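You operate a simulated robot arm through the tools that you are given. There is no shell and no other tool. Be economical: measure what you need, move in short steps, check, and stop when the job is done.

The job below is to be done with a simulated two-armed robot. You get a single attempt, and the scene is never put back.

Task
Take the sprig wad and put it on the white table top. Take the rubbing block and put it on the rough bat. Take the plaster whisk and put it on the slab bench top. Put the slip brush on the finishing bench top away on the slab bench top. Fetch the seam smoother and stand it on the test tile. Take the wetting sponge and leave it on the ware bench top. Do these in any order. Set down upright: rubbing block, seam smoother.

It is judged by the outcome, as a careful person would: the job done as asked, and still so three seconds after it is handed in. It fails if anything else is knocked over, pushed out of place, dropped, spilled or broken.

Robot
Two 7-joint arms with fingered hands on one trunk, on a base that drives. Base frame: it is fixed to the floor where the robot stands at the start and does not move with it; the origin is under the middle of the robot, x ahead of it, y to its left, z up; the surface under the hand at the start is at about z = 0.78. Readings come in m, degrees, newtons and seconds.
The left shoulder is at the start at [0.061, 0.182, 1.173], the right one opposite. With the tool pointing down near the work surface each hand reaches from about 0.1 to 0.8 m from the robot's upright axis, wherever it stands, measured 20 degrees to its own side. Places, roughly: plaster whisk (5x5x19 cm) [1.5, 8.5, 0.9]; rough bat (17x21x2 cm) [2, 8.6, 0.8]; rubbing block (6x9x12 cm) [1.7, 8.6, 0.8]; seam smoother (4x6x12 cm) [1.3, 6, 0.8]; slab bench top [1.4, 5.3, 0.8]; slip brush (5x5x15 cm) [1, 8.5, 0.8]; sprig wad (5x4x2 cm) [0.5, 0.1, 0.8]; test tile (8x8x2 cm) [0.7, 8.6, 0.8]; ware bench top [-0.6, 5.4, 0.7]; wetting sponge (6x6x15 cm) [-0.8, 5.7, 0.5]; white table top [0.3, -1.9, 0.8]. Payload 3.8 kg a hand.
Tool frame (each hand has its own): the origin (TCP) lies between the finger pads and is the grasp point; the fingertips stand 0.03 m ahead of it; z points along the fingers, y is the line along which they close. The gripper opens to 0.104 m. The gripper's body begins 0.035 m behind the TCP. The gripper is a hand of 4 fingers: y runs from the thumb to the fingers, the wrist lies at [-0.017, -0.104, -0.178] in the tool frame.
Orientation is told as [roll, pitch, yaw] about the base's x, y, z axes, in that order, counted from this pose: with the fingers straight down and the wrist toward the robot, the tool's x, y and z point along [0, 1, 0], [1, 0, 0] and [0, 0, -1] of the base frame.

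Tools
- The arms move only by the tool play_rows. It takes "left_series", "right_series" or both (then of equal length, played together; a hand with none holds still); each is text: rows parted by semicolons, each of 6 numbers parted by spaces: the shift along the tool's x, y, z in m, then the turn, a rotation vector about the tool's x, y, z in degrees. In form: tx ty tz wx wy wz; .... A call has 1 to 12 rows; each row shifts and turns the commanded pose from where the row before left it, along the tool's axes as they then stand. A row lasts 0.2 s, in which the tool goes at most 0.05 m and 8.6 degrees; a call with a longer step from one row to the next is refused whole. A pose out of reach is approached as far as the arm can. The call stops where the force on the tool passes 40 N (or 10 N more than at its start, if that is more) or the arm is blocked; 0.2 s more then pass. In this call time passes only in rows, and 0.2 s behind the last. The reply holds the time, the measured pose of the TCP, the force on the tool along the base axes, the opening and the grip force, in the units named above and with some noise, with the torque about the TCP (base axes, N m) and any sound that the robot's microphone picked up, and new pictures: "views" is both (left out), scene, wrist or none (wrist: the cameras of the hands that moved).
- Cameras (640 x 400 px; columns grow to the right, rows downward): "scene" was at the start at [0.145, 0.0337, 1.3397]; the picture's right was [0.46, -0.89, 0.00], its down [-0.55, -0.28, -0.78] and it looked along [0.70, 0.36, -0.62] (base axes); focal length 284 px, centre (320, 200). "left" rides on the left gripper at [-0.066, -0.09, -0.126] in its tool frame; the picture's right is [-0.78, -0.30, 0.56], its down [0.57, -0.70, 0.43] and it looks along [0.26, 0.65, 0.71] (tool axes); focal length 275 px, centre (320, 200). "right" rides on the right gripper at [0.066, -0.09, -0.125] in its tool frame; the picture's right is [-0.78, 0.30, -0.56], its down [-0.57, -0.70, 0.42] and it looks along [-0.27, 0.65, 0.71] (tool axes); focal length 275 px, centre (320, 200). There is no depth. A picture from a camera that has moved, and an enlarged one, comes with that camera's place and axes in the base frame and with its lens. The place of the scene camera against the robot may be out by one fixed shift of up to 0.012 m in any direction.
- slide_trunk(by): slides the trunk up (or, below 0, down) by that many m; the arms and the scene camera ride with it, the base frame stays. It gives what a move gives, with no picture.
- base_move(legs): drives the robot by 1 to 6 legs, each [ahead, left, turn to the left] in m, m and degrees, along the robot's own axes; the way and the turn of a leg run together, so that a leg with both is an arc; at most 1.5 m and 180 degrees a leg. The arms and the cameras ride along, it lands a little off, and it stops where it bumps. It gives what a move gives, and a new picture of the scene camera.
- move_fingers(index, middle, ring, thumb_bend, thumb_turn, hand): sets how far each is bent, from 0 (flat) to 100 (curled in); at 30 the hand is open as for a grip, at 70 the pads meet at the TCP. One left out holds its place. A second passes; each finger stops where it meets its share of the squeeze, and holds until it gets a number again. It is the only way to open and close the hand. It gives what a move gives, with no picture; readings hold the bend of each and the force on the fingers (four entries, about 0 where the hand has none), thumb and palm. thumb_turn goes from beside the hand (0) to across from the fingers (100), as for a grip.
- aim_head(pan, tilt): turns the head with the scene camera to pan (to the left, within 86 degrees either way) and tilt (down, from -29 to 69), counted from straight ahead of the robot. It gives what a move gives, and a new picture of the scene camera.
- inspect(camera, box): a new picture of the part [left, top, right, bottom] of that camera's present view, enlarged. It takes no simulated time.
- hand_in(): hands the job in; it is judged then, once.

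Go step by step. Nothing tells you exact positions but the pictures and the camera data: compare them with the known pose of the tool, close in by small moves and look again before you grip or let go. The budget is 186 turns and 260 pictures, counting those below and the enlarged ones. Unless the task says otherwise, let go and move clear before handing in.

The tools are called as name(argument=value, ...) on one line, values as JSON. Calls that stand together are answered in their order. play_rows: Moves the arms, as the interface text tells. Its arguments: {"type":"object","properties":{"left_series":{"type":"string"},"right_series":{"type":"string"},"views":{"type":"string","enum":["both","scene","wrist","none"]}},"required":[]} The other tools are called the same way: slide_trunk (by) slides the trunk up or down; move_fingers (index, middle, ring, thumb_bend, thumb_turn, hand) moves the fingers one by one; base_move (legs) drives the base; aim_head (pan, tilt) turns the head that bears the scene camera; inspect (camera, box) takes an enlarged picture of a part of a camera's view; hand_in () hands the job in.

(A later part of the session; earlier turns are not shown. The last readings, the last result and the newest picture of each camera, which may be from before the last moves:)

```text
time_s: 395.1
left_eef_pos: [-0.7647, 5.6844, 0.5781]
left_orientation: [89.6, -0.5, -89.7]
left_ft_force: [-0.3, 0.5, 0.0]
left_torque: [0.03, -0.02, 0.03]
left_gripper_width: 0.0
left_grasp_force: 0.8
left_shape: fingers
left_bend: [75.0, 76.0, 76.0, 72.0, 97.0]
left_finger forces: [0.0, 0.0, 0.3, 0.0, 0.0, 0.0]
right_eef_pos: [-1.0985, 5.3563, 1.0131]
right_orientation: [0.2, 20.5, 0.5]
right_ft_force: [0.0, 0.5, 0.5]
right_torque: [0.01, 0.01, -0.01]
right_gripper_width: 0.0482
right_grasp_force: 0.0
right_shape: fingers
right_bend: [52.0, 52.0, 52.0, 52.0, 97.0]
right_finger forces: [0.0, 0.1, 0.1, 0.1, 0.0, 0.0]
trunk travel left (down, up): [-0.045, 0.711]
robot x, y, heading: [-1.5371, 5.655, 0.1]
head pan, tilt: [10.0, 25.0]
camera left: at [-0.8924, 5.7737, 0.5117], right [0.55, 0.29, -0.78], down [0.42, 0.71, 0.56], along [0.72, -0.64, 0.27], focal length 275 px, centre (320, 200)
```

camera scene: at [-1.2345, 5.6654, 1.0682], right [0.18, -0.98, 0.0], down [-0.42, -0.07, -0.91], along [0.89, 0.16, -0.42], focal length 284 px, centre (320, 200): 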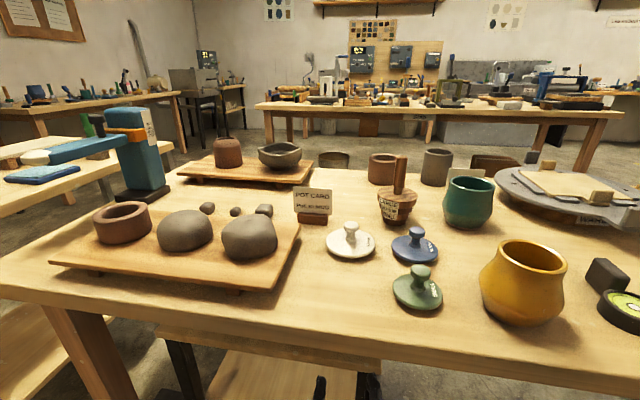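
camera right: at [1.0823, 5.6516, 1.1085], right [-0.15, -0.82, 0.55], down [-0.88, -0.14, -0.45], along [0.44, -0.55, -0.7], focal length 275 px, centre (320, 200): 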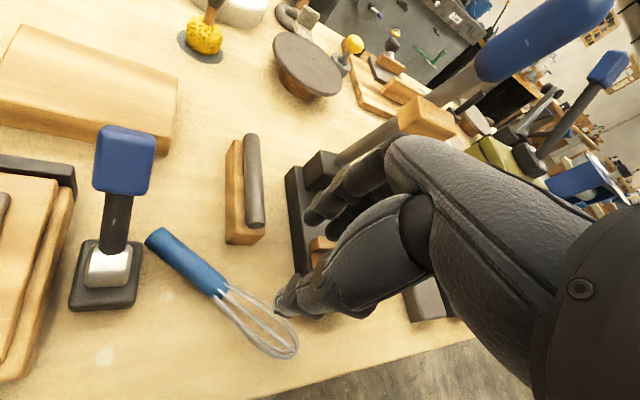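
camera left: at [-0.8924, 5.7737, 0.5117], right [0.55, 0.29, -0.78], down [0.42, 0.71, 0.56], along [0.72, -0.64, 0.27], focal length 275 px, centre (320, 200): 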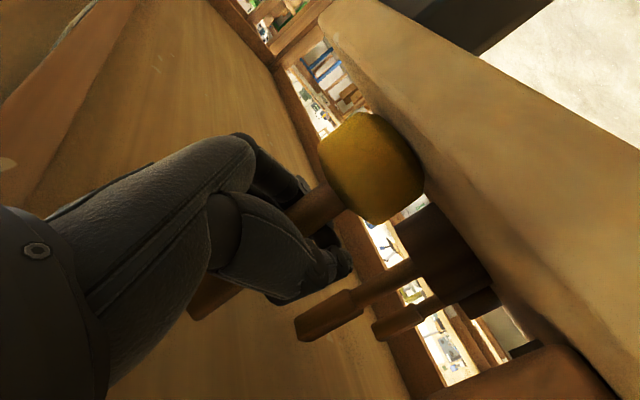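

The grip missed: fingers closed beyond the handle, which now sits nearer the palm. Open gently and look.

play_rows(left_series="-0.003 0 0 0 0 0", views="none")

move_fingers(hand="left", index=48, middle=48, ring=48, thumb_bend=46)

inspect(camera="left", box=[160, 60, 480, 360])

```text
time_s: 395.5
left_eef_pos: [-0.7653, 5.6849, 0.5756]
left_orientation: [89.7, -0.6, -89.6]
left_ft_force: [1.0, 0.5, 0.9]
left_torque: [-0.02, 0.02, 0.05]
left_gripper_width: 0.0002
left_grasp_force: 0.2
left_shape: fingers
left_bend: [75.0, 76.0, 76.0, 72.0, 97.0]
left_finger forces: [0.1, 0.0, 0.3, 0.0, 0.0, 0.0]
right_eef_pos: [-1.1012, 5.3578, 1.0143]
right_orientation: [0.2, 20.3, 0.5]
right_ft_force: [0.2, 1.0, 0.2]
right_torque: [-0.02, 0.0, 0.0]
right_gripper_width: 0.0483
right_grasp_force: 0.0
right_shape: fingers
right_bend: [52.0, 52.0, 52.0, 52.0, 97.0]
right_finger forces: [0.1, 0.0, 0.0, 0.1, 0.0, 0.0]
trunk travel left (down, up): [-0.045, 0.711]
robot x, y, heading: [-1.543, 5.656, 0.1]
head pan, tilt: [10.0, 25.0]
```

```text
time_s: 396.5
left_eef_pos: [-0.7653, 5.6844, 0.5757]
left_orientation: [89.7, -0.6, -89.7]
left_ft_force: [-0.5, -0.3, 0.0]
left_torque: [0.02, -0.02, 0.0]
left_gripper_width: 0.0609
left_grasp_force: 0.0
left_shape: fingers
left_bend: [48.0, 48.0, 48.0, 46.0, 97.0]
left_finger forces: [0.0, 0.0, 0.0, 0.1, 0.1, 0.0]
right_eef_pos: [-1.0994, 5.3576, 1.0121]
right_orientation: [0.1, 20.4, 0.5]
right_ft_force: [0.6, 0.2, 0.5]
right_torque: [0.0, -0.04, 0.02]
right_gripper_width: 0.0483
right_grasp_force: 0.0
right_shape: fingers
right_bend: [52.0, 52.0, 52.0, 52.0, 97.0]
right_finger forces: [0.0, 0.0, 0.0, 0.0, 0.0, 0.0]
trunk travel left (down, up): [-0.045, 0.711]
robot x, y, heading: [-1.5391, 5.6545, 0.0]
head pan, tilt: [10.0, 25.0]
```

```text
1.33 times, centred on (320, 210) of left
camera zoom: at [-0.8922, 5.7734, 0.5086], right [0.55, 0.29, -0.78], down [0.42, 0.71, 0.56], along [0.72, -0.64, 0.27], focal length 367 px, centre (320, 187)
```

zoom: 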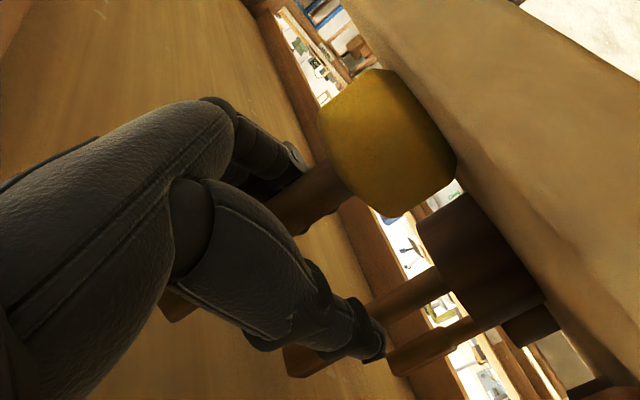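

Sponge still stands, about 25 mm nearer the palm than the TCP. Back the hand off by that and look.

play_rows(left_series="0 0 -0.013 0 0 0;0 0 -0.013 0 0 0", views="none")

inspect(camera="left", box=[160, 60, 480, 360])

```text
time_s: 397.1
left_eef_pos: [-0.7915, 5.6841, 0.5761]
left_orientation: [89.8, -0.6, -89.6]
left_ft_force: [-0.5, -0.1, -0.5]
left_torque: [0.01, 0.03, -0.01]
left_gripper_width: 0.0611
left_grasp_force: 0.1
left_shape: fingers
left_bend: [48.0, 48.0, 48.0, 46.0, 97.0]
left_finger forces: [0.0, 0.1, 0.1, 0.1, 0.0, 0.0]
right_eef_pos: [-1.1, 5.3573, 1.013]
right_orientation: [0.2, 20.2, 0.5]
right_ft_force: [-0.4, 0.3, 0.9]
right_torque: [-0.01, 0.03, 0.0]
right_gripper_width: 0.0483
right_grasp_force: 0.1
right_shape: fingers
right_bend: [52.0, 52.0, 52.0, 52.0, 97.0]
right_finger forces: [0.0, 0.0, 0.0, 0.0, 0.0, 0.0]
trunk travel left (down, up): [-0.045, 0.711]
robot x, y, heading: [-1.5392, 5.6561, 0.3]
head pan, tilt: [10.0, 25.0]
```

```text
1.33 times, centred on (320, 210) of left
camera zoom: at [-0.9185, 5.7733, 0.5087], right [0.55, 0.29, -0.78], down [0.42, 0.71, 0.56], along [0.72, -0.64, 0.27], focal length 367 px, centre (320, 187)
```

zoom: 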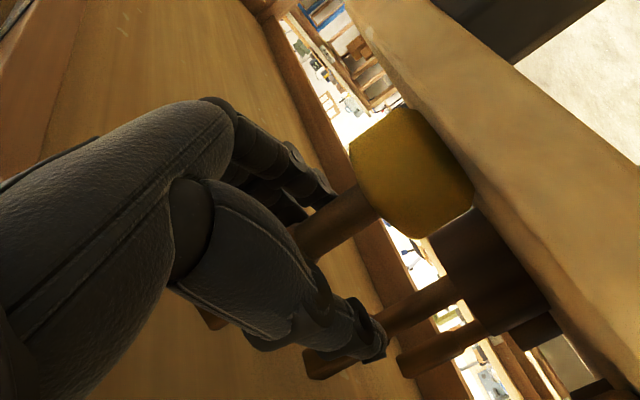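

Sponge axis ≈(-0.78, 5.675). Nudge forward 10 mm and close.

play_rows(left_series="0 0.008 0.009 0 0 0", views="none")

move_fingers(hand="left", index=74, middle=74, ring=74, thumb_bend=70)

inspect(camera="left", box=[160, 60, 480, 360])

```text
time_s: 397.5
left_eef_pos: [-0.7824, 5.6752, 0.5765]
left_orientation: [89.7, -0.7, -89.6]
left_ft_force: [-0.5, 0.7, -0.9]
left_torque: [-0.02, -0.02, 0.01]
left_gripper_width: 0.061
left_grasp_force: 0.0
left_shape: fingers
left_bend: [48.0, 48.0, 48.0, 46.0, 97.0]
left_finger forces: [0.0, 0.0, 0.1, 0.1, 0.0, 0.1]
right_eef_pos: [-1.0999, 5.3583, 1.0121]
right_orientation: [0.2, 20.3, 0.6]
right_ft_force: [0.1, 0.5, 0.3]
right_torque: [0.0, -0.02, 0.01]
right_gripper_width: 0.048
right_grasp_force: 0.0
right_shape: fingers
right_bend: [52.0, 52.0, 52.0, 52.0, 97.0]
right_finger forces: [0.1, 0.1, 0.0, 0.0, 0.0, 0.0]
trunk travel left (down, up): [-0.045, 0.711]
robot x, y, heading: [-1.5394, 5.6565, 0.2]
head pan, tilt: [10.0, 25.0]
```

```text
time_s: 398.5
left_eef_pos: [-0.7826, 5.6768, 0.5777]
left_orientation: [89.7, -0.6, -89.6]
left_ft_force: [-0.2, 0.1, 2.3]
left_torque: [0.06, -0.02, -0.03]
left_gripper_width: 0.001
left_grasp_force: 5.8
left_shape: fingers
left_bend: [74.0, 73.0, 73.0, 68.0, 97.0]
left_finger forces: [2.6, 1.7, 1.9, 0.0, 4.8, 0.1]
right_eef_pos: [-1.1004, 5.3578, 1.0124]
right_orientation: [0.1, 20.3, 0.4]
right_ft_force: [0.6, -0.7, -0.4]
right_torque: [-0.03, -0.02, 0.0]
right_gripper_width: 0.0483
right_grasp_force: 0.0
right_shape: fingers
right_bend: [52.0, 52.0, 52.0, 52.0, 97.0]
right_finger forces: [0.0, 0.1, 0.1, 0.0, 0.0, 0.1]
trunk travel left (down, up): [-0.045, 0.711]
robot x, y, heading: [-1.5437, 5.6569, 0.2]
head pan, tilt: [10.0, 25.0]
```

```text
1.33 times, centred on (320, 210) of left
camera zoom: at [-0.9093, 5.7653, 0.5098], right [0.55, 0.29, -0.78], down [0.42, 0.71, 0.56], along [0.72, -0.64, 0.27], focal length 367 px, centre (320, 187)
```

zoom: 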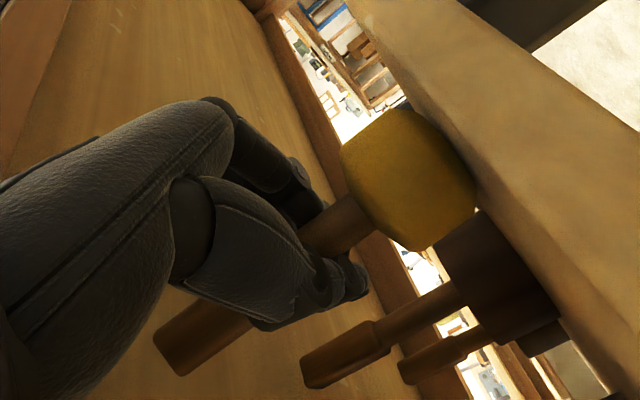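

Still closing just past the handle (it's ≈12 mm toward the palm). Open, back off 16 mm, shift slightly, close again.

move_fingers(hand="left", index=48, middle=48, ring=48, thumb_bend=46)

play_rows(left_series="0 -0.006 -0.012 0 0 0;0 0 -0.01 0 0 0", views="none")

inspect(camera="left", box=[160, 60, 480, 360])

```text
time_s: 399.5
left_eef_pos: [-0.7833, 5.6769, 0.5755]
left_orientation: [89.7, -0.6, -89.7]
left_ft_force: [-0.1, -0.7, 1.8]
left_torque: [-0.02, 0.02, 0.03]
left_gripper_width: 0.0611
left_grasp_force: 0.0
left_shape: fingers
left_bend: [48.0, 48.0, 48.0, 46.0, 97.0]
left_finger forces: [0.0, 0.0, 0.0, 0.0, 0.1, 0.0]
right_eef_pos: [-1.0989, 5.3587, 1.0128]
right_orientation: [0.2, 20.3, 0.5]
right_ft_force: [-0.9, -0.8, -0.3]
right_torque: [0.03, -0.03, 0.01]
right_gripper_width: 0.0482
right_grasp_force: 0.0
right_shape: fingers
right_bend: [52.0, 52.0, 52.0, 52.0, 97.0]
right_finger forces: [0.0, 0.0, 0.1, 0.1, 0.0, 0.1]
trunk travel left (down, up): [-0.045, 0.711]
robot x, y, heading: [-1.5396, 5.6579, 0.1]
head pan, tilt: [10.0, 25.0]
```

```text
time_s: 400.1
left_eef_pos: [-0.8057, 5.6818, 0.5748]
left_orientation: [89.7, -0.6, -89.8]
left_ft_force: [0.4, -1.0, -0.5]
left_torque: [-0.04, 0.02, 0.01]
left_gripper_width: 0.0609
left_grasp_force: 0.0
left_shape: fingers
left_bend: [48.0, 48.0, 48.0, 46.0, 97.0]
left_finger forces: [0.0, 0.1, 0.1, 0.0, 0.1, 0.0]
right_eef_pos: [-1.0994, 5.3574, 1.0136]
right_orientation: [0.1, 20.3, 0.4]
right_ft_force: [-0.2, -0.8, -0.1]
right_torque: [0.0, -0.01, -0.01]
right_gripper_width: 0.0484
right_grasp_force: 0.0
right_shape: fingers
right_bend: [52.0, 52.0, 52.0, 52.0, 97.0]
right_finger forces: [0.1, 0.0, 0.0, 0.0, 0.0, 0.0]
trunk travel left (down, up): [-0.045, 0.711]
robot x, y, heading: [-1.5399, 5.6528, 0.3]
head pan, tilt: [10.0, 25.0]
```

```text
1.33 times, centred on (320, 210) of left
camera zoom: at [-0.9317, 5.7715, 0.5092], right [0.55, 0.29, -0.78], down [0.42, 0.71, 0.56], along [0.72, -0.64, 0.27], focal length 367 px, centre (320, 187)
```

zoom: 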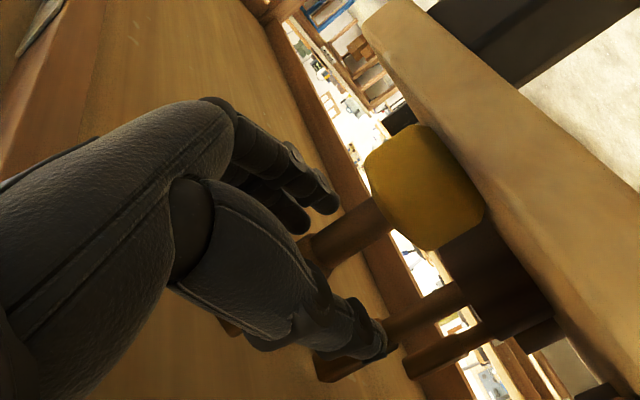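

By projecting the TCP into the picture, the handle is now right at it (3 mm ahead, 6 mm toward the thumb). Close.

play_rows(left_series="0 -0.005 0.002 0 0 0", views="none")

move_fingers(hand="left", index=74, middle=74, ring=74, thumb_bend=72)

inspect(camera="left", box=[160, 60, 480, 360])

```text
time_s: 400.5
left_eef_pos: [-0.8033, 5.6876, 0.5771]
left_orientation: [89.7, -0.6, -89.7]
left_ft_force: [-0.6, -0.5, 0.2]
left_torque: [0.0, -0.03, -0.01]
left_gripper_width: 0.0613
left_grasp_force: 0.3
left_shape: fingers
left_bend: [48.0, 48.0, 48.0, 46.0, 97.0]
left_finger forces: [0.0, 0.5, 0.1, 0.0, 0.1, 0.0]
right_eef_pos: [-1.0993, 5.3581, 1.014]
right_orientation: [0.2, 20.3, 0.5]
right_ft_force: [0.8, -0.1, -0.5]
right_torque: [-0.01, -0.01, 0.0]
right_gripper_width: 0.0483
right_grasp_force: 0.1
right_shape: fingers
right_bend: [52.0, 52.0, 52.0, 52.0, 97.0]
right_finger forces: [0.0, 0.0, 0.0, 0.0, 0.0, 0.0]
trunk travel left (down, up): [-0.045, 0.711]
robot x, y, heading: [-1.539, 5.655, -0.1]
head pan, tilt: [10.0, 25.0]
```

```text
time_s: 401.5
left_eef_pos: [-0.8043, 5.6883, 0.576]
left_orientation: [89.7, -0.6, -89.7]
left_ft_force: [-0.1, -0.8, -0.4]
left_torque: [-0.01, -0.02, 0.02]
left_gripper_width: 0.0001
left_grasp_force: 0.3
left_shape: fingers
left_bend: [73.0, 74.0, 74.0, 71.0, 97.0]
left_finger forces: [0.1, 0.3, 0.0, 0.0, 0.1, 0.0]
right_eef_pos: [-1.0992, 5.3574, 1.0121]
right_orientation: [0.2, 20.3, 0.6]
right_ft_force: [0.1, 0.4, 0.6]
right_torque: [-0.02, 0.01, -0.03]
right_gripper_width: 0.0479
right_grasp_force: 0.0
right_shape: fingers
right_bend: [52.0, 52.0, 52.0, 52.0, 97.0]
right_finger forces: [0.1, 0.1, 0.0, 0.0, 0.0, 0.0]
trunk travel left (down, up): [-0.045, 0.711]
robot x, y, heading: [-1.5417, 5.6545, -0.2]
head pan, tilt: [10.0, 25.0]
```

```text
1.33 times, centred on (320, 210) of left
camera zoom: at [-0.9297, 5.7768, 0.5091], right [0.55, 0.29, -0.78], down [0.42, 0.71, 0.56], along [0.72, -0.64, 0.27], focal length 367 px, centre (320, 187)
```

zoom: 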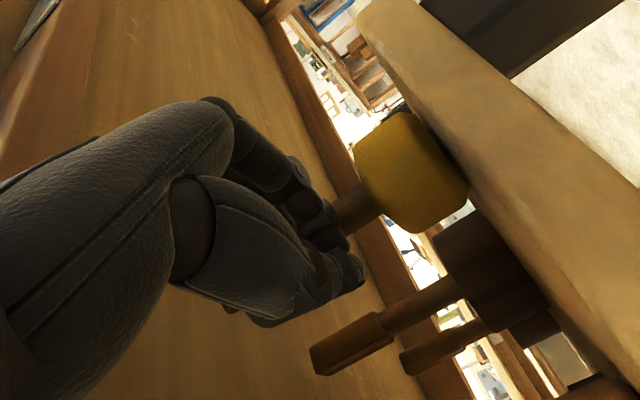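

The handle is at the fingertips now; my second position was actually gripping it, only weakly. Open, advance again and look.

move_fingers(hand="left", index=46, middle=46, ring=46, thumb_bend=44)

inspect(camera="left", box=[160, 60, 480, 360])

play_rows(left_series="0 0.006 0.015 0 0 0;0 0.004 0.007 0 0 0", views="none")

inspect(camera="left", box=[160, 60, 480, 360])

```text
time_s: 402.5
left_eef_pos: [-0.8031, 5.6869, 0.5765]
left_orientation: [89.7, -0.6, -89.7]
left_ft_force: [0.1, 1.5, 0.4]
left_torque: [0.01, 0.0, -0.03]
left_gripper_width: 0.0662
left_grasp_force: 0.4
left_shape: fingers
left_bend: [46.0, 46.0, 46.0, 44.0, 97.0]
left_finger forces: [0.1, 0.1, 0.0, 0.0, 0.1, 0.0]
right_eef_pos: [-1.1004, 5.3569, 1.0134]
right_orientation: [0.2, 20.4, 0.4]
right_ft_force: [0.3, 0.3, -0.8]
right_torque: [-0.02, 0.01, -0.01]
right_gripper_width: 0.0482
right_grasp_force: 0.1
right_shape: fingers
right_bend: [52.0, 52.0, 52.0, 52.0, 97.0]
right_finger forces: [0.0, 0.0, 0.0, 0.0, 0.1, 0.0]
trunk travel left (down, up): [-0.045, 0.711]
robot x, y, heading: [-1.5363, 5.6535, 0.3]
head pan, tilt: [10.0, 25.0]
```

```text
1.33 times, centred on (320, 210) of left
camera zoom: at [-0.9297, 5.7767, 0.5092], right [0.55, 0.29, -0.78], down [0.42, 0.71, 0.56], along [0.72, -0.64, 0.27], focal length 367 px, centre (320, 187)
```

zoom: 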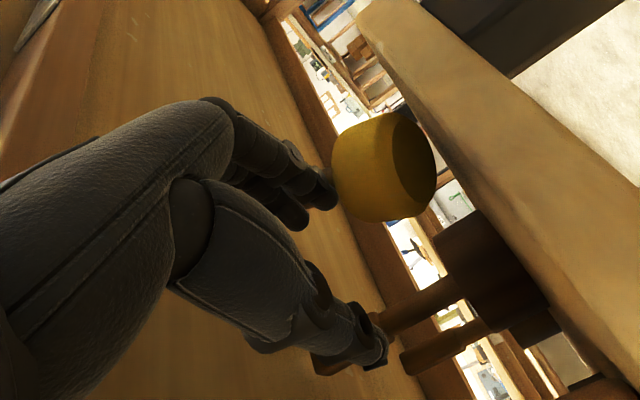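

```text
time_s: 403.1
left_eef_pos: [-0.7805, 5.677, 0.579]
left_orientation: [89.9, -0.8, -89.8]
left_ft_force: [-2.3, 0.3, 9.2]
left_torque: [-0.29, 0.03, -0.08]
left_gripper_width: 0.066
left_grasp_force: 4.2
left_shape: fingers
left_bend: [46.0, 46.0, 46.0, 44.0, 97.0]
left_finger forces: [7.9, 0.1, 0.0, 0.0, 0.0, 0.0]
right_eef_pos: [-1.1002, 5.3578, 1.0136]
right_orientation: [0.2, 20.4, 0.6]
right_ft_force: [-0.1, -0.1, -0.2]
right_torque: [0.01, 0.03, 0.0]
right_gripper_width: 0.0484
right_grasp_force: 0.1
right_shape: fingers
right_bend: [52.0, 52.0, 52.0, 52.0, 97.0]
right_finger forces: [0.0, 0.0, 0.0, 0.0, 0.1, 0.0]
trunk travel left (down, up): [-0.045, 0.711]
robot x, y, heading: [-1.5393, 5.6543, 0.1]
head pan, tilt: [10.0, 25.0]
```

```text
1.33 times, centred on (320, 210) of left
camera zoom: at [-0.9071, 5.766, 0.5113], right [0.56, 0.29, -0.78], down [0.42, 0.71, 0.56], along [0.72, -0.64, 0.27], focal length 367 px, centre (320, 187)
```

zoom: 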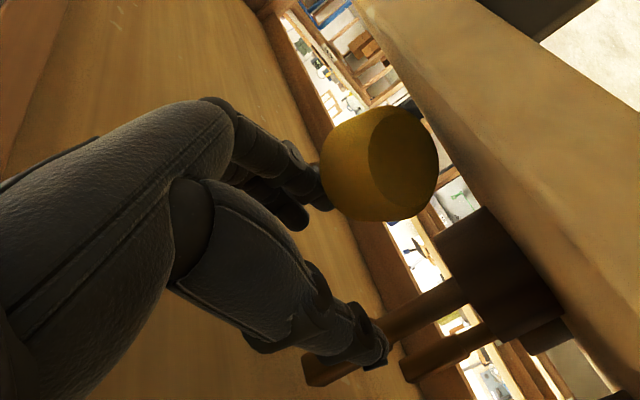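

The sponge has tipped over and lies with its base toward us, handle pointing away – low enough to draw out easily. Back off and look.

play_rows(left_series="0 0 -0.03 0 0 0;0 0 -0.04 0 0 0;0 0 -0.03 0 0 0", views="wrist")

```text
time_s: 403.9
left_eef_pos: [-0.8804, 5.678, 0.5755]
left_orientation: [89.6, -0.5, -89.7]
left_ft_force: [0.2, -0.6, 0.5]
left_torque: [-0.04, 0.03, -0.02]
left_gripper_width: 0.0665
left_grasp_force: 0.0
left_shape: fingers
left_bend: [46.0, 46.0, 46.0, 44.0, 97.0]
left_finger forces: [0.1, 0.0, 0.0, 0.0, 0.1, 0.0]
right_eef_pos: [-1.0989, 5.3575, 1.0126]
right_orientation: [0.2, 20.4, 0.5]
right_ft_force: [0.4, 0.1, 0.2]
right_torque: [0.04, 0.0, -0.03]
right_gripper_width: 0.048
right_grasp_force: 0.1
right_shape: fingers
right_bend: [52.0, 52.0, 52.0, 52.0, 97.0]
right_finger forces: [0.0, 0.0, 0.0, 0.1, 0.1, 0.0]
trunk travel left (down, up): [-0.045, 0.711]
robot x, y, heading: [-1.5445, 5.652, -0.1]
head pan, tilt: [10.0, 25.0]
camera left: at [-1.0072, 5.7663, 0.5087], right [0.55, 0.29, -0.78], down [0.42, 0.71, 0.56], along [0.72, -0.64, 0.27], focal length 275 px, centre (320, 200)
```

left: 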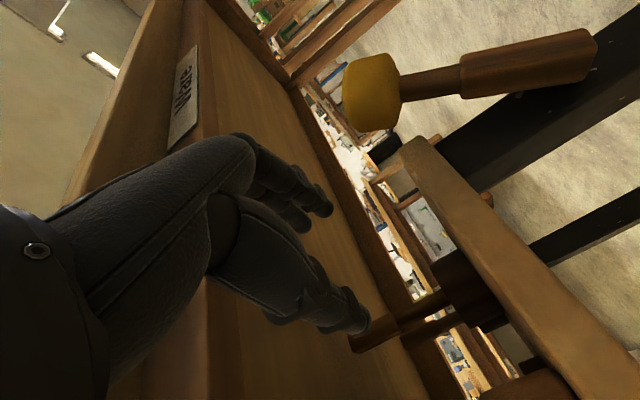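

The sponge has slipped off the stand's edge and is falling. I'll withdraw the hand and find it on the floor.

play_rows(left_series="0 0 -0.045 0 0 0;0 0 -0.045 0 0 0;0 0 -0.045 0 0 0;0 0 -0.045 0 0 0;0 0 -0.045 0 0 0", views="wrist")

aim_head(pan=0, tilt=55)

```text
time_s: 405.1
left_eef_pos: [-1.1051, 5.6771, 0.5788]
left_orientation: [89.8, -0.7, -89.7]
left_ft_force: [0.1, 0.6, -0.1]
left_torque: [0.0, 0.01, -0.01]
left_gripper_width: 0.0666
left_grasp_force: 0.1
left_shape: fingers
left_bend: [46.0, 46.0, 46.0, 44.0, 97.0]
left_finger forces: [0.1, 0.0, 0.1, 0.0, 0.0, 0.0]
right_eef_pos: [-1.0999, 5.3559, 1.0133]
right_orientation: [0.1, 20.3, 0.5]
right_ft_force: [0.2, 0.1, -0.5]
right_torque: [0.0, 0.02, -0.01]
right_gripper_width: 0.0486
right_grasp_force: 0.1
right_shape: fingers
right_bend: [52.0, 52.0, 52.0, 52.0, 97.0]
right_finger forces: [0.1, 0.0, 0.0, 0.0, 0.0, 0.0]
trunk travel left (down, up): [-0.045, 0.711]
robot x, y, heading: [-1.5411, 5.655, 0.2]
head pan, tilt: [10.0, 25.0]
camera left: at [-1.2317, 5.7657, 0.5109], right [0.55, 0.29, -0.78], down [0.42, 0.71, 0.56], along [0.72, -0.64, 0.27], focal length 275 px, centre (320, 200)
```

left: 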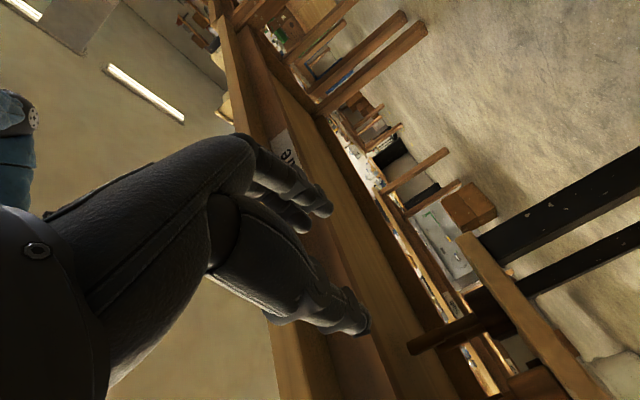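

```text
time_s: 406.0
left_eef_pos: [-1.1036, 5.6769, 0.5783]
left_orientation: [89.7, -0.6, -89.7]
left_ft_force: [0.4, -0.7, -0.3]
left_torque: [0.0, 0.0, 0.03]
left_gripper_width: 0.0664
left_grasp_force: 0.0
left_shape: fingers
left_bend: [46.0, 46.0, 46.0, 44.0, 97.0]
left_finger forces: [0.0, 0.0, 0.0, 0.0, 0.0, 0.0]
right_eef_pos: [-1.0998, 5.358, 1.0128]
right_orientation: [0.2, 20.3, 0.5]
right_ft_force: [-0.2, -0.5, 0.1]
right_torque: [0.01, 0.0, -0.02]
right_gripper_width: 0.0483
right_grasp_force: 0.1
right_shape: fingers
right_bend: [52.0, 52.0, 52.0, 52.0, 97.0]
right_finger forces: [0.0, 0.0, 0.0, 0.0, 0.0, 0.0]
trunk travel left (down, up): [-0.045, 0.711]
robot x, y, heading: [-1.5382, 5.6567, 0.2]
head pan, tilt: [0.0, 55.0]
camera scene: at [-1.2534, 5.6495, 1.0244], right [0.0, -1.0, 0.0], down [-0.82, 0.0, -0.57], along [0.57, 0.0, -0.82], focal length 284 px, centre (320, 200)
```

scene: 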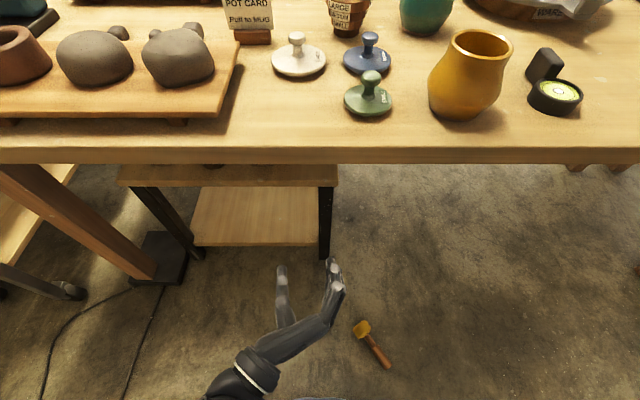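

The sponge lies on the floor at about (-1.07, 5.51), handle toward (-1.17, 5.44) – within reach of a low right hand. Clear the left hand, lower the trunk fully and bring the right hand down.

slide_trunk(by=-0.045)

play_rows(left_series="0 0 -0.04 0 0 0;0 0 -0.04 0 0 0;0.03 0 0 0 0 0;0.04 0 0 0 0 0;0.04 0 0 0 0 0;0 0 0 0 0 0;0 0 0 0 0 0;0 0 0 0 0 0", right_series="0 -0.03 0.02 0 0 0;0 -0.03 0.02 0 0 0;0.03 0 0.04 0 0 0;0.03 0 0.04 0 0 0;0.03 0 0.04 0 0 0;0.03 0 0.04 0 0 0;0.03 0 0.04 0 0 0;0 0 0.045 0 0 0", views="scene")

```text
time_s: 406.9
left_eef_pos: [-1.1065, 5.6752, 0.5329]
left_orientation: [89.7, -0.8, -89.7]
left_ft_force: [-0.1, 0.3, -1.0]
left_torque: [-0.01, 0.02, 0.02]
left_gripper_width: 0.0667
left_grasp_force: 0.1
left_shape: fingers
left_bend: [46.0, 46.0, 46.0, 44.0, 97.0]
left_finger forces: [0.0, 0.0, 0.0, 0.1, 0.0, 0.0]
right_eef_pos: [-1.0798, 5.3584, 0.9562]
right_orientation: [0.3, 22.8, 0.6]
right_ft_force: [-0.1, 0.3, -0.4]
right_torque: [-0.02, 0.03, 0.0]
right_gripper_width: 0.0485
right_grasp_force: 0.0
right_shape: fingers
right_bend: [52.0, 52.0, 52.0, 52.0, 97.0]
right_finger forces: [0.0, 0.0, 0.1, 0.0, 0.0, 0.0]
trunk travel left (down, up): [0.0, 0.756]
robot x, y, heading: [-1.5398, 5.6526, 0.2]
head pan, tilt: [0.0, 55.0]
```

```text
time_s: 408.0
left_eef_pos: [-1.186, 5.6967, 0.5145]
left_orientation: [85.4, 12.0, -89.8]
left_ft_force: [0.2, -0.8, 0.1]
left_torque: [0.01, 0.01, 0.01]
left_gripper_width: 0.0668
left_grasp_force: 0.1
left_shape: fingers
left_bend: [46.0, 46.0, 46.0, 44.0, 97.0]
left_finger forces: [0.1, 0.0, 0.0, 0.1, 0.1, 0.0]
left hand out of reach, approached as far as the arm can: row 5
right_eef_pos: [-1.1781, 5.4394, 0.8429]
right_orientation: [0.1, 22.9, 0.8]
right_ft_force: [0.5, -0.2, 1.3]
right_torque: [0.03, -0.04, 0.0]
right_gripper_width: 0.0481
right_grasp_force: 0.1
right_shape: fingers
right_bend: [52.0, 52.0, 52.0, 52.0, 97.0]
right_finger forces: [0.0, 0.1, 0.0, 0.0, 0.0, 0.0]
right hand out of reach, approached as far as the arm can: row 1, 2, 5
trunk travel left (down, up): [0.0, 0.756]
robot x, y, heading: [-1.5397, 5.6539, 0.2]
head pan, tilt: [0.0, 55.0]
stopped in row 5 (left hand): the arm was blocked; the commanded pose is now the measured one
camera scene: at [-1.2249, 5.649, 0.976], right [0.0, -1.0, 0.0], down [-0.82, 0.0, -0.57], along [0.57, 0.0, -0.82], focal length 284 px, centre (320, 200)
```

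scene: 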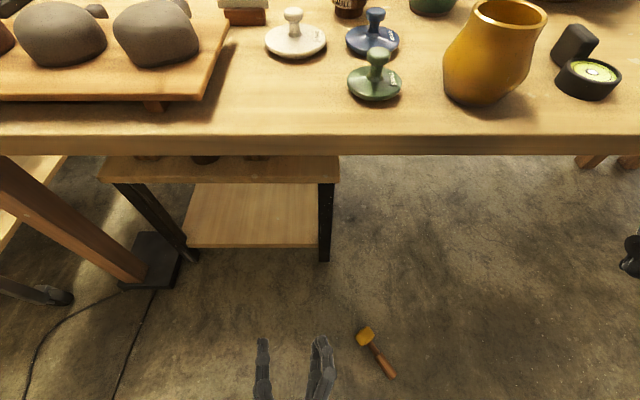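

Open the right hand wide, pitch it to 30° and lower it straight down.

move_fingers(hand="right", index=30, middle=30, ring=30, thumb_bend=30)

play_rows(right_series="0 0 0 7 0 0;0.006 0.0225 0.039 0 0 0;0.006 0.0225 0.039 0 0 0;0.006 0.0225 0.039 0 0 0;0.006 0.0225 0.039 0 0 0;0.006 0.0225 0.039 0 0 0;0.006 0.0225 0.039 0 0 0;0.006 0.0225 0.039 0 0 0;0.006 0.0225 0.039 0 0 0;0.006 0.0225 0.039 0 0 0;0.006 0.0225 0.039 0 0 0;0.006 0.0225 0.039 0 0 0", views="both")

```text
time_s: 409.0
left_eef_pos: [-1.1872, 5.6961, 0.5141]
left_orientation: [85.3, 11.9, -89.9]
left_ft_force: [-0.9, 0.6, -0.5]
left_torque: [0.02, 0.0, 0.0]
left_gripper_width: 0.0664
left_grasp_force: 0.0
left_shape: fingers
left_bend: [46.0, 46.0, 46.0, 44.0, 97.0]
left_finger forces: [0.0, 0.0, 0.0, 0.0, 0.1, 0.0]
right_eef_pos: [-1.1773, 5.4394, 0.8426]
right_orientation: [0.2, 23.0, 0.8]
right_ft_force: [-0.5, -0.5, -0.1]
right_torque: [0.02, 0.05, 0.0]
right_gripper_width: 0.1044
right_grasp_force: 0.1
right_shape: fingers
right_bend: [30.0, 30.0, 30.0, 30.0, 97.0]
right_finger forces: [0.0, 0.0, 0.1, 0.1, 0.1, 0.1]
trunk travel left (down, up): [0.0, 0.756]
robot x, y, heading: [-1.5385, 5.652, 0.1]
head pan, tilt: [0.0, 55.0]
```

```text
time_s: 411.6
left_eef_pos: [-1.1874, 5.6952, 0.5129]
left_orientation: [85.4, 11.8, -89.8]
left_ft_force: [-0.4, 0.3, 0.9]
left_torque: [0.01, 0.0, 0.04]
left_gripper_width: 0.0667
left_grasp_force: 0.1
left_shape: fingers
left_bend: [46.0, 46.0, 46.0, 44.0, 97.0]
left_finger forces: [0.0, 0.0, 0.1, 0.0, 0.0, 0.0]
right_eef_pos: [-1.1011, 5.5233, 0.3888]
right_orientation: [0.3, 30.0, 0.9]
right_ft_force: [-0.7, -0.5, 0.5]
right_torque: [-0.01, -0.01, 0.0]
right_gripper_width: 0.1039
right_grasp_force: 0.1
right_shape: fingers
right_bend: [30.0, 30.0, 30.0, 30.0, 97.0]
right_finger forces: [0.0, 0.1, 0.0, 0.1, 0.0, 0.0]
right hand out of reach, approached as far as the arm can: row 2, 3, 4, 5, 6
trunk travel left (down, up): [0.0, 0.756]
robot x, y, heading: [-1.5377, 5.6532, 0.2]
head pan, tilt: [0.0, 55.0]
camera scene: at [-1.2243, 5.6495, 0.9757], right [0.0, -1.0, 0.0], down [-0.82, 0.0, -0.57], along [0.57, 0.0, -0.82], focal length 284 px, centre (320, 200)
camera right: at [-1.1183, 5.5892, 0.5423], right [0.54, -0.77, 0.33], down [-0.81, -0.58, -0.02], along [0.21, -0.26, -0.94], focal length 275 px, centre (320, 200)
```

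scene: 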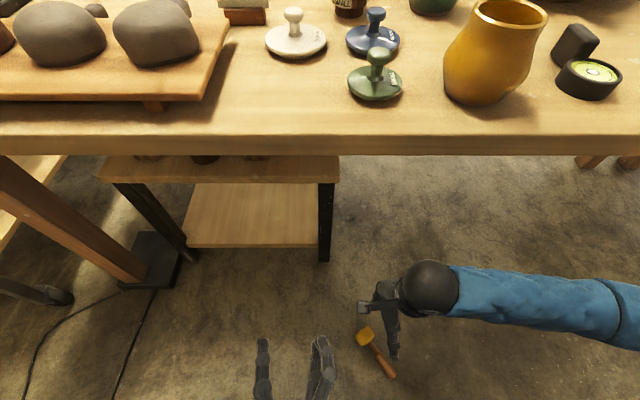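
right: 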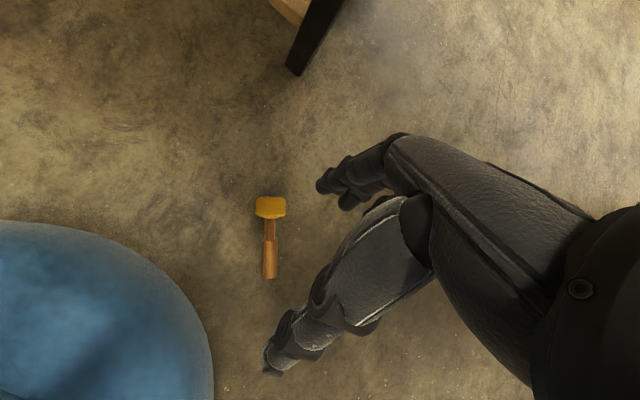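

The right hand reaches well. Sponge ball ≈(-1.072, 5.518). Continue down to z≈0.15 above it.

play_rows(right_series="0.001 0.0233 0.0308 0 0 0;0.001 0.0233 0.0308 0 0 0;0.001 0.0233 0.0308 0 0 0;0 0.0233 0.0308 0 0 0;0 0.0233 0.0308 0 0 0;0 0.0233 0.0308 0 0 0", views="wrist")

```text
time_s: 413.0
left_eef_pos: [-1.1872, 5.6958, 0.514]
left_orientation: [85.5, 11.9, -89.9]
left_ft_force: [-0.3, -0.9, 0.1]
left_torque: [-0.01, 0.01, 0.03]
left_gripper_width: 0.0666
left_grasp_force: 0.1
left_shape: fingers
left_bend: [46.0, 46.0, 46.0, 44.0, 97.0]
left_finger forces: [0.0, 0.0, 0.0, 0.0, 0.1, 0.0]
right_eef_pos: [-1.0722, 5.5285, 0.1592]
right_orientation: [0.2, 30.0, 0.8]
right_ft_force: [0.2, 0.5, -0.3]
right_torque: [-0.02, 0.01, -0.01]
right_gripper_width: 0.1044
right_grasp_force: 0.0
right_shape: fingers
right_bend: [30.0, 30.0, 30.0, 30.0, 97.0]
right_finger forces: [0.0, 0.0, 0.1, 0.0, 0.0, 0.0]
trunk travel left (down, up): [0.0, 0.756]
robot x, y, heading: [-1.5404, 5.6563, 0.3]
head pan, tilt: [0.0, 55.0]
camera right: at [-1.0887, 5.5937, 0.314], right [0.54, -0.77, 0.33], down [-0.81, -0.58, -0.02], along [0.21, -0.26, -0.94], focal length 275 px, centre (320, 200)
```

right: 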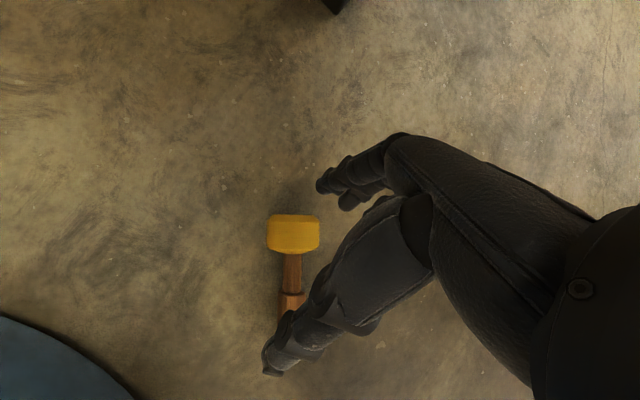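

The hand's 30° tilt would make a skewed pinch; I'll creep the base 8 cm forward and bring the hand nearer vertical over the ball.

base_move(legs=[[0.08, 0, 0]])

play_rows(right_series="0 -0.035 0.02 0 0 0;0 -0.035 0.02 -7 0 0;0 0 0 -7 0 0;0 0 0 -7 0 0", views="wrist")

```text
time_s: 414.1
left_eef_pos: [-1.1068, 5.6971, 0.5132]
left_orientation: [85.3, 12.0, -89.9]
left_ft_force: [0.1, -0.6, -1.5]
left_torque: [-0.01, -0.01, -0.02]
left_gripper_width: 0.0667
left_grasp_force: 0.0
left_shape: fingers
left_bend: [46.0, 46.0, 46.0, 44.0, 97.0]
left_finger forces: [0.0, 0.0, 0.0, 0.0, 0.0, 0.0]
right_eef_pos: [-0.9917, 5.5281, 0.1602]
right_orientation: [0.2, 30.0, 0.8]
right_ft_force: [0.2, -0.3, 0.6]
right_torque: [-0.01, -0.02, 0.02]
right_gripper_width: 0.1042
right_grasp_force: 0.0
right_shape: fingers
right_bend: [30.0, 30.0, 30.0, 30.0, 97.0]
right_finger forces: [0.1, 0.0, 0.0, 0.0, 0.1, 0.0]
trunk travel left (down, up): [0.0, 0.756]
robot x, y, heading: [-1.4613, 5.6528, 0.3]
head pan, tilt: [0.0, 55.0]
camera scene: at [-1.1443, 5.6495, 0.9758], right [0.0, -1.0, 0.0], down [-0.82, 0.0, -0.57], along [0.57, 0.0, -0.82], focal length 284 px, centre (320, 200)
```

scene: 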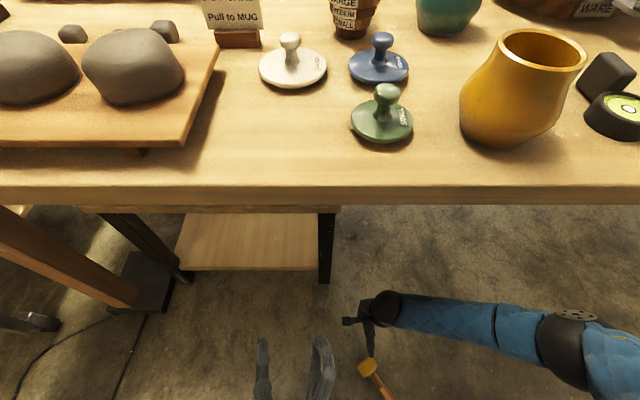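

```text
time_s: 415.1
left_eef_pos: [-1.1048, 5.6957, 0.513]
left_orientation: [85.4, 12.0, -89.9]
left_ft_force: [-0.3, -0.3, -0.1]
left_torque: [0.02, 0.0, 0.02]
left_gripper_width: 0.0666
left_grasp_force: 0.1
left_shape: fingers
left_bend: [46.0, 46.0, 46.0, 44.0, 97.0]
left_finger forces: [0.0, 0.1, 0.1, 0.1, 0.0, 0.1]
right_eef_pos: [-1.0736, 5.5346, 0.162]
right_orientation: [0.9, 23.9, 1.2]
right_ft_force: [-0.6, 0.2, 0.6]
right_torque: [-0.01, 0.01, -0.03]
right_gripper_width: 0.1045
right_grasp_force: 0.0
right_shape: fingers
right_bend: [30.0, 30.0, 30.0, 30.0, 97.0]
right_finger forces: [0.0, 0.0, 0.0, 0.0, 0.1, 0.0]
right hand out of reach, approached as far as the arm can: row 2, 3, 4
trunk travel left (down, up): [0.0, 0.756]
robot x, y, heading: [-1.4603, 5.6533, 0.4]
head pan, tilt: [0.0, 55.0]
camera right: at [-1.1064, 5.5998, 0.3136], right [0.51, -0.77, 0.38], down [-0.81, -0.58, -0.11], along [0.31, -0.25, -0.92], focal length 275 px, centre (320, 200)
```

right: 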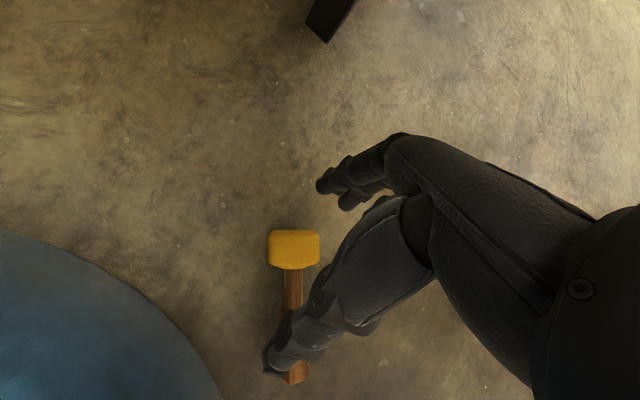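

The wrist limits pitch to ~24°, still workable. Part-close the hand and descend onto the ball.

move_fingers(hand="right", index=38, middle=38, ring=38, thumb_bend=38)

play_rows(right_series="-0.002 0.007 0.02 0 0 0;-0.002 0.007 0.02 0 0 0;-0.002 0.007 0.02 0 0 0", views="wrist")

```text
time_s: 416.1
left_eef_pos: [-1.1063, 5.6961, 0.5133]
left_orientation: [85.5, 12.0, -89.9]
left_ft_force: [1.0, -0.4, 0.0]
left_torque: [0.01, -0.03, 0.02]
left_gripper_width: 0.0667
left_grasp_force: 0.0
left_shape: fingers
left_bend: [46.0, 46.0, 46.0, 44.0, 97.0]
left_finger forces: [0.1, 0.1, 0.0, 0.1, 0.0, 0.0]
right_eef_pos: [-1.0745, 5.5347, 0.1612]
right_orientation: [0.9, 23.9, 1.1]
right_ft_force: [-0.1, 0.5, -0.6]
right_torque: [-0.01, 0.04, 0.0]
right_gripper_width: 0.0854
right_grasp_force: 0.1
right_shape: fingers
right_bend: [38.0, 38.0, 38.0, 38.0, 97.0]
right_finger forces: [0.0, 0.0, 0.1, 0.0, 0.1, 0.0]
trunk travel left (down, up): [0.0, 0.756]
robot x, y, heading: [-1.4574, 5.6538, 0.2]
head pan, tilt: [0.0, 55.0]
```

```text
time_s: 416.9
left_eef_pos: [-1.1064, 5.6967, 0.5141]
left_orientation: [85.4, 11.9, -89.9]
left_ft_force: [-0.1, -0.2, -0.5]
left_torque: [0.01, 0.0, -0.02]
left_gripper_width: 0.0666
left_grasp_force: 0.1
left_shape: fingers
left_bend: [46.0, 46.0, 46.0, 44.0, 97.0]
left_finger forces: [0.1, 0.0, 0.0, 0.0, 0.0, 0.0]
right_eef_pos: [-1.0775, 5.53, 0.0993]
right_orientation: [0.9, 24.0, 1.2]
right_ft_force: [0.4, -0.3, -0.6]
right_torque: [-0.01, 0.02, 0.01]
right_gripper_width: 0.0852
right_grasp_force: 0.1
right_shape: fingers
right_bend: [38.0, 38.0, 38.0, 38.0, 97.0]
right_finger forces: [0.1, 0.1, 0.0, 0.0, 0.1, 0.0]
trunk travel left (down, up): [0.0, 0.756]
robot x, y, heading: [-1.4618, 5.6562, 0.3]
head pan, tilt: [0.0, 55.0]
camera right: at [-1.1106, 5.5951, 0.2506], right [0.51, -0.77, 0.38], down [-0.81, -0.58, -0.11], along [0.31, -0.25, -0.92], focal length 275 px, centre (320, 200)
```

right: 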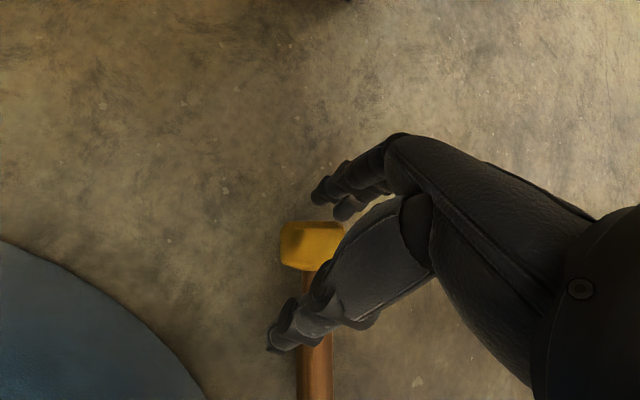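

play_rows(right_series="-0.002 0.01 0.016 0 0 0;-0.002 0.01 0.016 0 0 0;0 0.008 0.014 0 0 0", views="wrist")

```text
time_s: 417.9
left_eef_pos: [-1.1076, 5.6956, 0.5139]
left_orientation: [85.4, 11.8, -89.9]
left_ft_force: [0.0, -0.4, 0.5]
left_torque: [0.01, -0.02, -0.02]
left_gripper_width: 0.0667
left_grasp_force: 0.0
left_shape: fingers
left_bend: [46.0, 46.0, 46.0, 44.0, 97.0]
left_finger forces: [0.1, 0.1, 0.0, 0.0, 0.1, 0.1]
right_eef_pos: [-1.0653, 5.5283, 0.048]
right_orientation: [1.0, 23.4, 1.2]
right_ft_force: [-1.1, -2.1, 29.0]
right_torque: [-0.01, -0.94, -0.13]
right_gripper_width: 0.079
right_grasp_force: 14.9
right_shape: fingers
right_bend: [43.0, 42.0, 39.0, 38.0, 97.0]
right_finger forces: [24.7, 4.8, 1.0, 0.0, 0.1, 0.0]
trunk travel left (down, up): [0.0, 0.756]
robot x, y, heading: [-1.4592, 5.6565, -0.0]
head pan, tilt: [0.0, 55.0]
stopped in row 3 (right hand): the force on the tool passed its limit at 44 N (the readings are from after the stop); the commanded pose is now the measured one
camera right: at [-1.0991, 5.5924, 0.1999], right [0.5, -0.78, 0.38], down [-0.81, -0.58, -0.12], along [0.31, -0.25, -0.92], focal length 275 px, centre (320, 200)
```

right: 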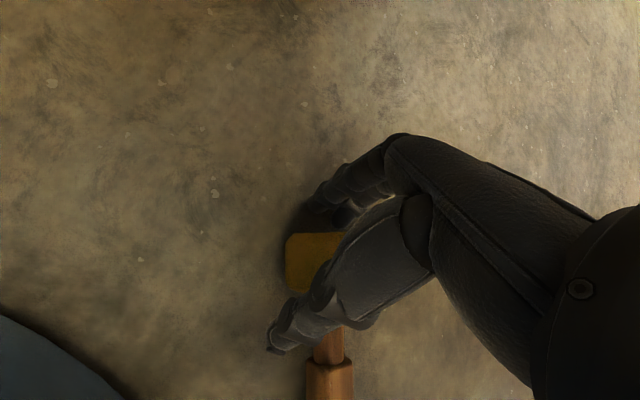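

Fingertips touch the floor around the ball. Ease up 6 mm and close.

play_rows(right_series="0 -0.002 -0.006 0 0 0", views="none")

move_fingers(hand="right", index=80, middle=80, ring=80, thumb_bend=80)

inspect(camera="right", box=[200, 150, 440, 400])

```text
time_s: 418.2
left_eef_pos: [-1.1065, 5.6968, 0.5125]
left_orientation: [85.4, 12.1, -90.0]
left_ft_force: [-0.4, 0.4, 0.0]
left_torque: [-0.01, 0.01, 0.0]
left_gripper_width: 0.0665
left_grasp_force: 0.1
left_shape: fingers
left_bend: [46.0, 46.0, 46.0, 44.0, 97.0]
left_finger forces: [0.0, 0.1, 0.0, 0.0, 0.0, 0.0]
right_eef_pos: [-1.0693, 5.5288, 0.0513]
right_orientation: [1.1, 23.8, 1.1]
right_ft_force: [-0.3, -0.3, -0.3]
right_torque: [-0.01, 0.0, -0.01]
right_gripper_width: 0.0847
right_grasp_force: 0.0
right_shape: fingers
right_bend: [38.0, 38.0, 38.0, 38.0, 97.0]
right_finger forces: [0.0, 0.0, 0.0, 0.0, 0.0, 0.0]
trunk travel left (down, up): [0.0, 0.756]
robot x, y, heading: [-1.4588, 5.6528, -0.1]
head pan, tilt: [0.0, 55.0]
```

```text
time_s: 419.2
left_eef_pos: [-1.1066, 5.6964, 0.5126]
left_orientation: [85.4, 12.0, -89.9]
left_ft_force: [-0.1, 0.4, -0.4]
left_torque: [-0.03, 0.0, 0.01]
left_gripper_width: 0.0667
left_grasp_force: 0.1
left_shape: fingers
left_bend: [46.0, 46.0, 46.0, 44.0, 97.0]
left_finger forces: [0.0, 0.0, 0.1, 0.0, 0.0, 0.0]
right_eef_pos: [-1.0685, 5.5282, 0.0517]
right_orientation: [1.1, 23.7, 1.2]
right_ft_force: [0.0, 0.8, -1.6]
right_torque: [0.05, -0.04, 0.01]
right_gripper_width: 0.0121
right_grasp_force: 28.6
right_shape: fingers
right_bend: [77.0, 61.0, 59.0, 65.0, 91.0]
right_finger forces: [9.3, 7.4, 17.9, 0.1, 20.9, 0.0]
trunk travel left (down, up): [0.0, 0.756]
robot x, y, heading: [-1.465, 5.6563, 0.2]
head pan, tilt: [0.0, 55.0]
```

```text
1.60 times, centred on (320, 275) of right
camera zoom: at [-1.1005, 5.5919, 0.2046], right [0.51, -0.78, 0.38], down [-0.81, -0.58, -0.12], along [0.31, -0.24, -0.92], focal length 440 px, centre (320, 80)
```

zoom: 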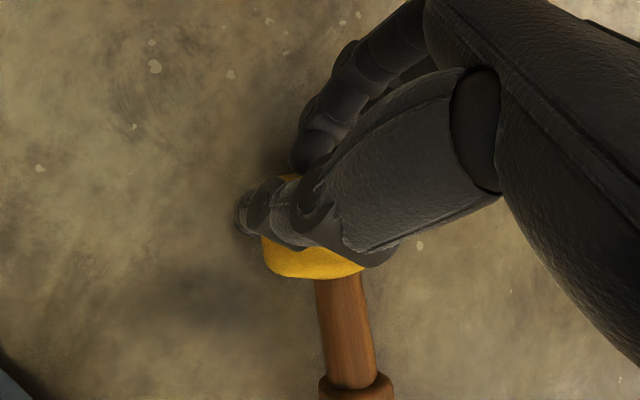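

Firm grip on the sponge head. Lift it.

play_rows(right_series="0 -0.008 -0.018 0 0 0;0 -0.012 -0.027 0 0 0;0 -0.018 -0.04 0 0 0;0 -0.018 -0.04 0 0 0;0 -0.018 -0.04 0 0 0", views="wrist")

```text
time_s: 420.4
left_eef_pos: [-1.1064, 5.6965, 0.5128]
left_orientation: [85.4, 12.0, -89.8]
left_ft_force: [0.1, 0.6, 0.1]
left_torque: [-0.02, 0.01, 0.0]
left_gripper_width: 0.0664
left_grasp_force: 0.1
left_shape: fingers
left_bend: [46.0, 46.0, 46.0, 44.0, 97.0]
left_finger forces: [0.0, 0.0, 0.0, 0.0, 0.0, 0.1]
right_eef_pos: [-1.0684, 5.5253, 0.2326]
right_orientation: [1.0, 23.6, 1.2]
right_ft_force: [0.8, 0.4, -1.6]
right_torque: [0.05, -0.03, 0.02]
right_gripper_width: 0.012
right_grasp_force: 27.8
right_shape: fingers
right_bend: [78.0, 62.0, 59.0, 65.0, 91.0]
right_finger forces: [9.6, 7.4, 17.5, 0.1, 20.8, 0.1]
trunk travel left (down, up): [0.0, 0.756]
robot x, y, heading: [-1.4615, 5.6532, 0.1]
head pan, tilt: [0.0, 55.0]
camera right: at [-1.1019, 5.589, 0.3845], right [0.51, -0.78, 0.38], down [-0.81, -0.58, -0.12], along [0.31, -0.25, -0.92], focal length 275 px, centre (320, 200)
```

right: 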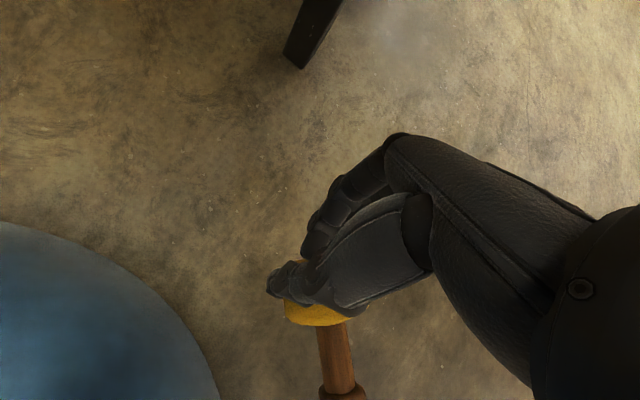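

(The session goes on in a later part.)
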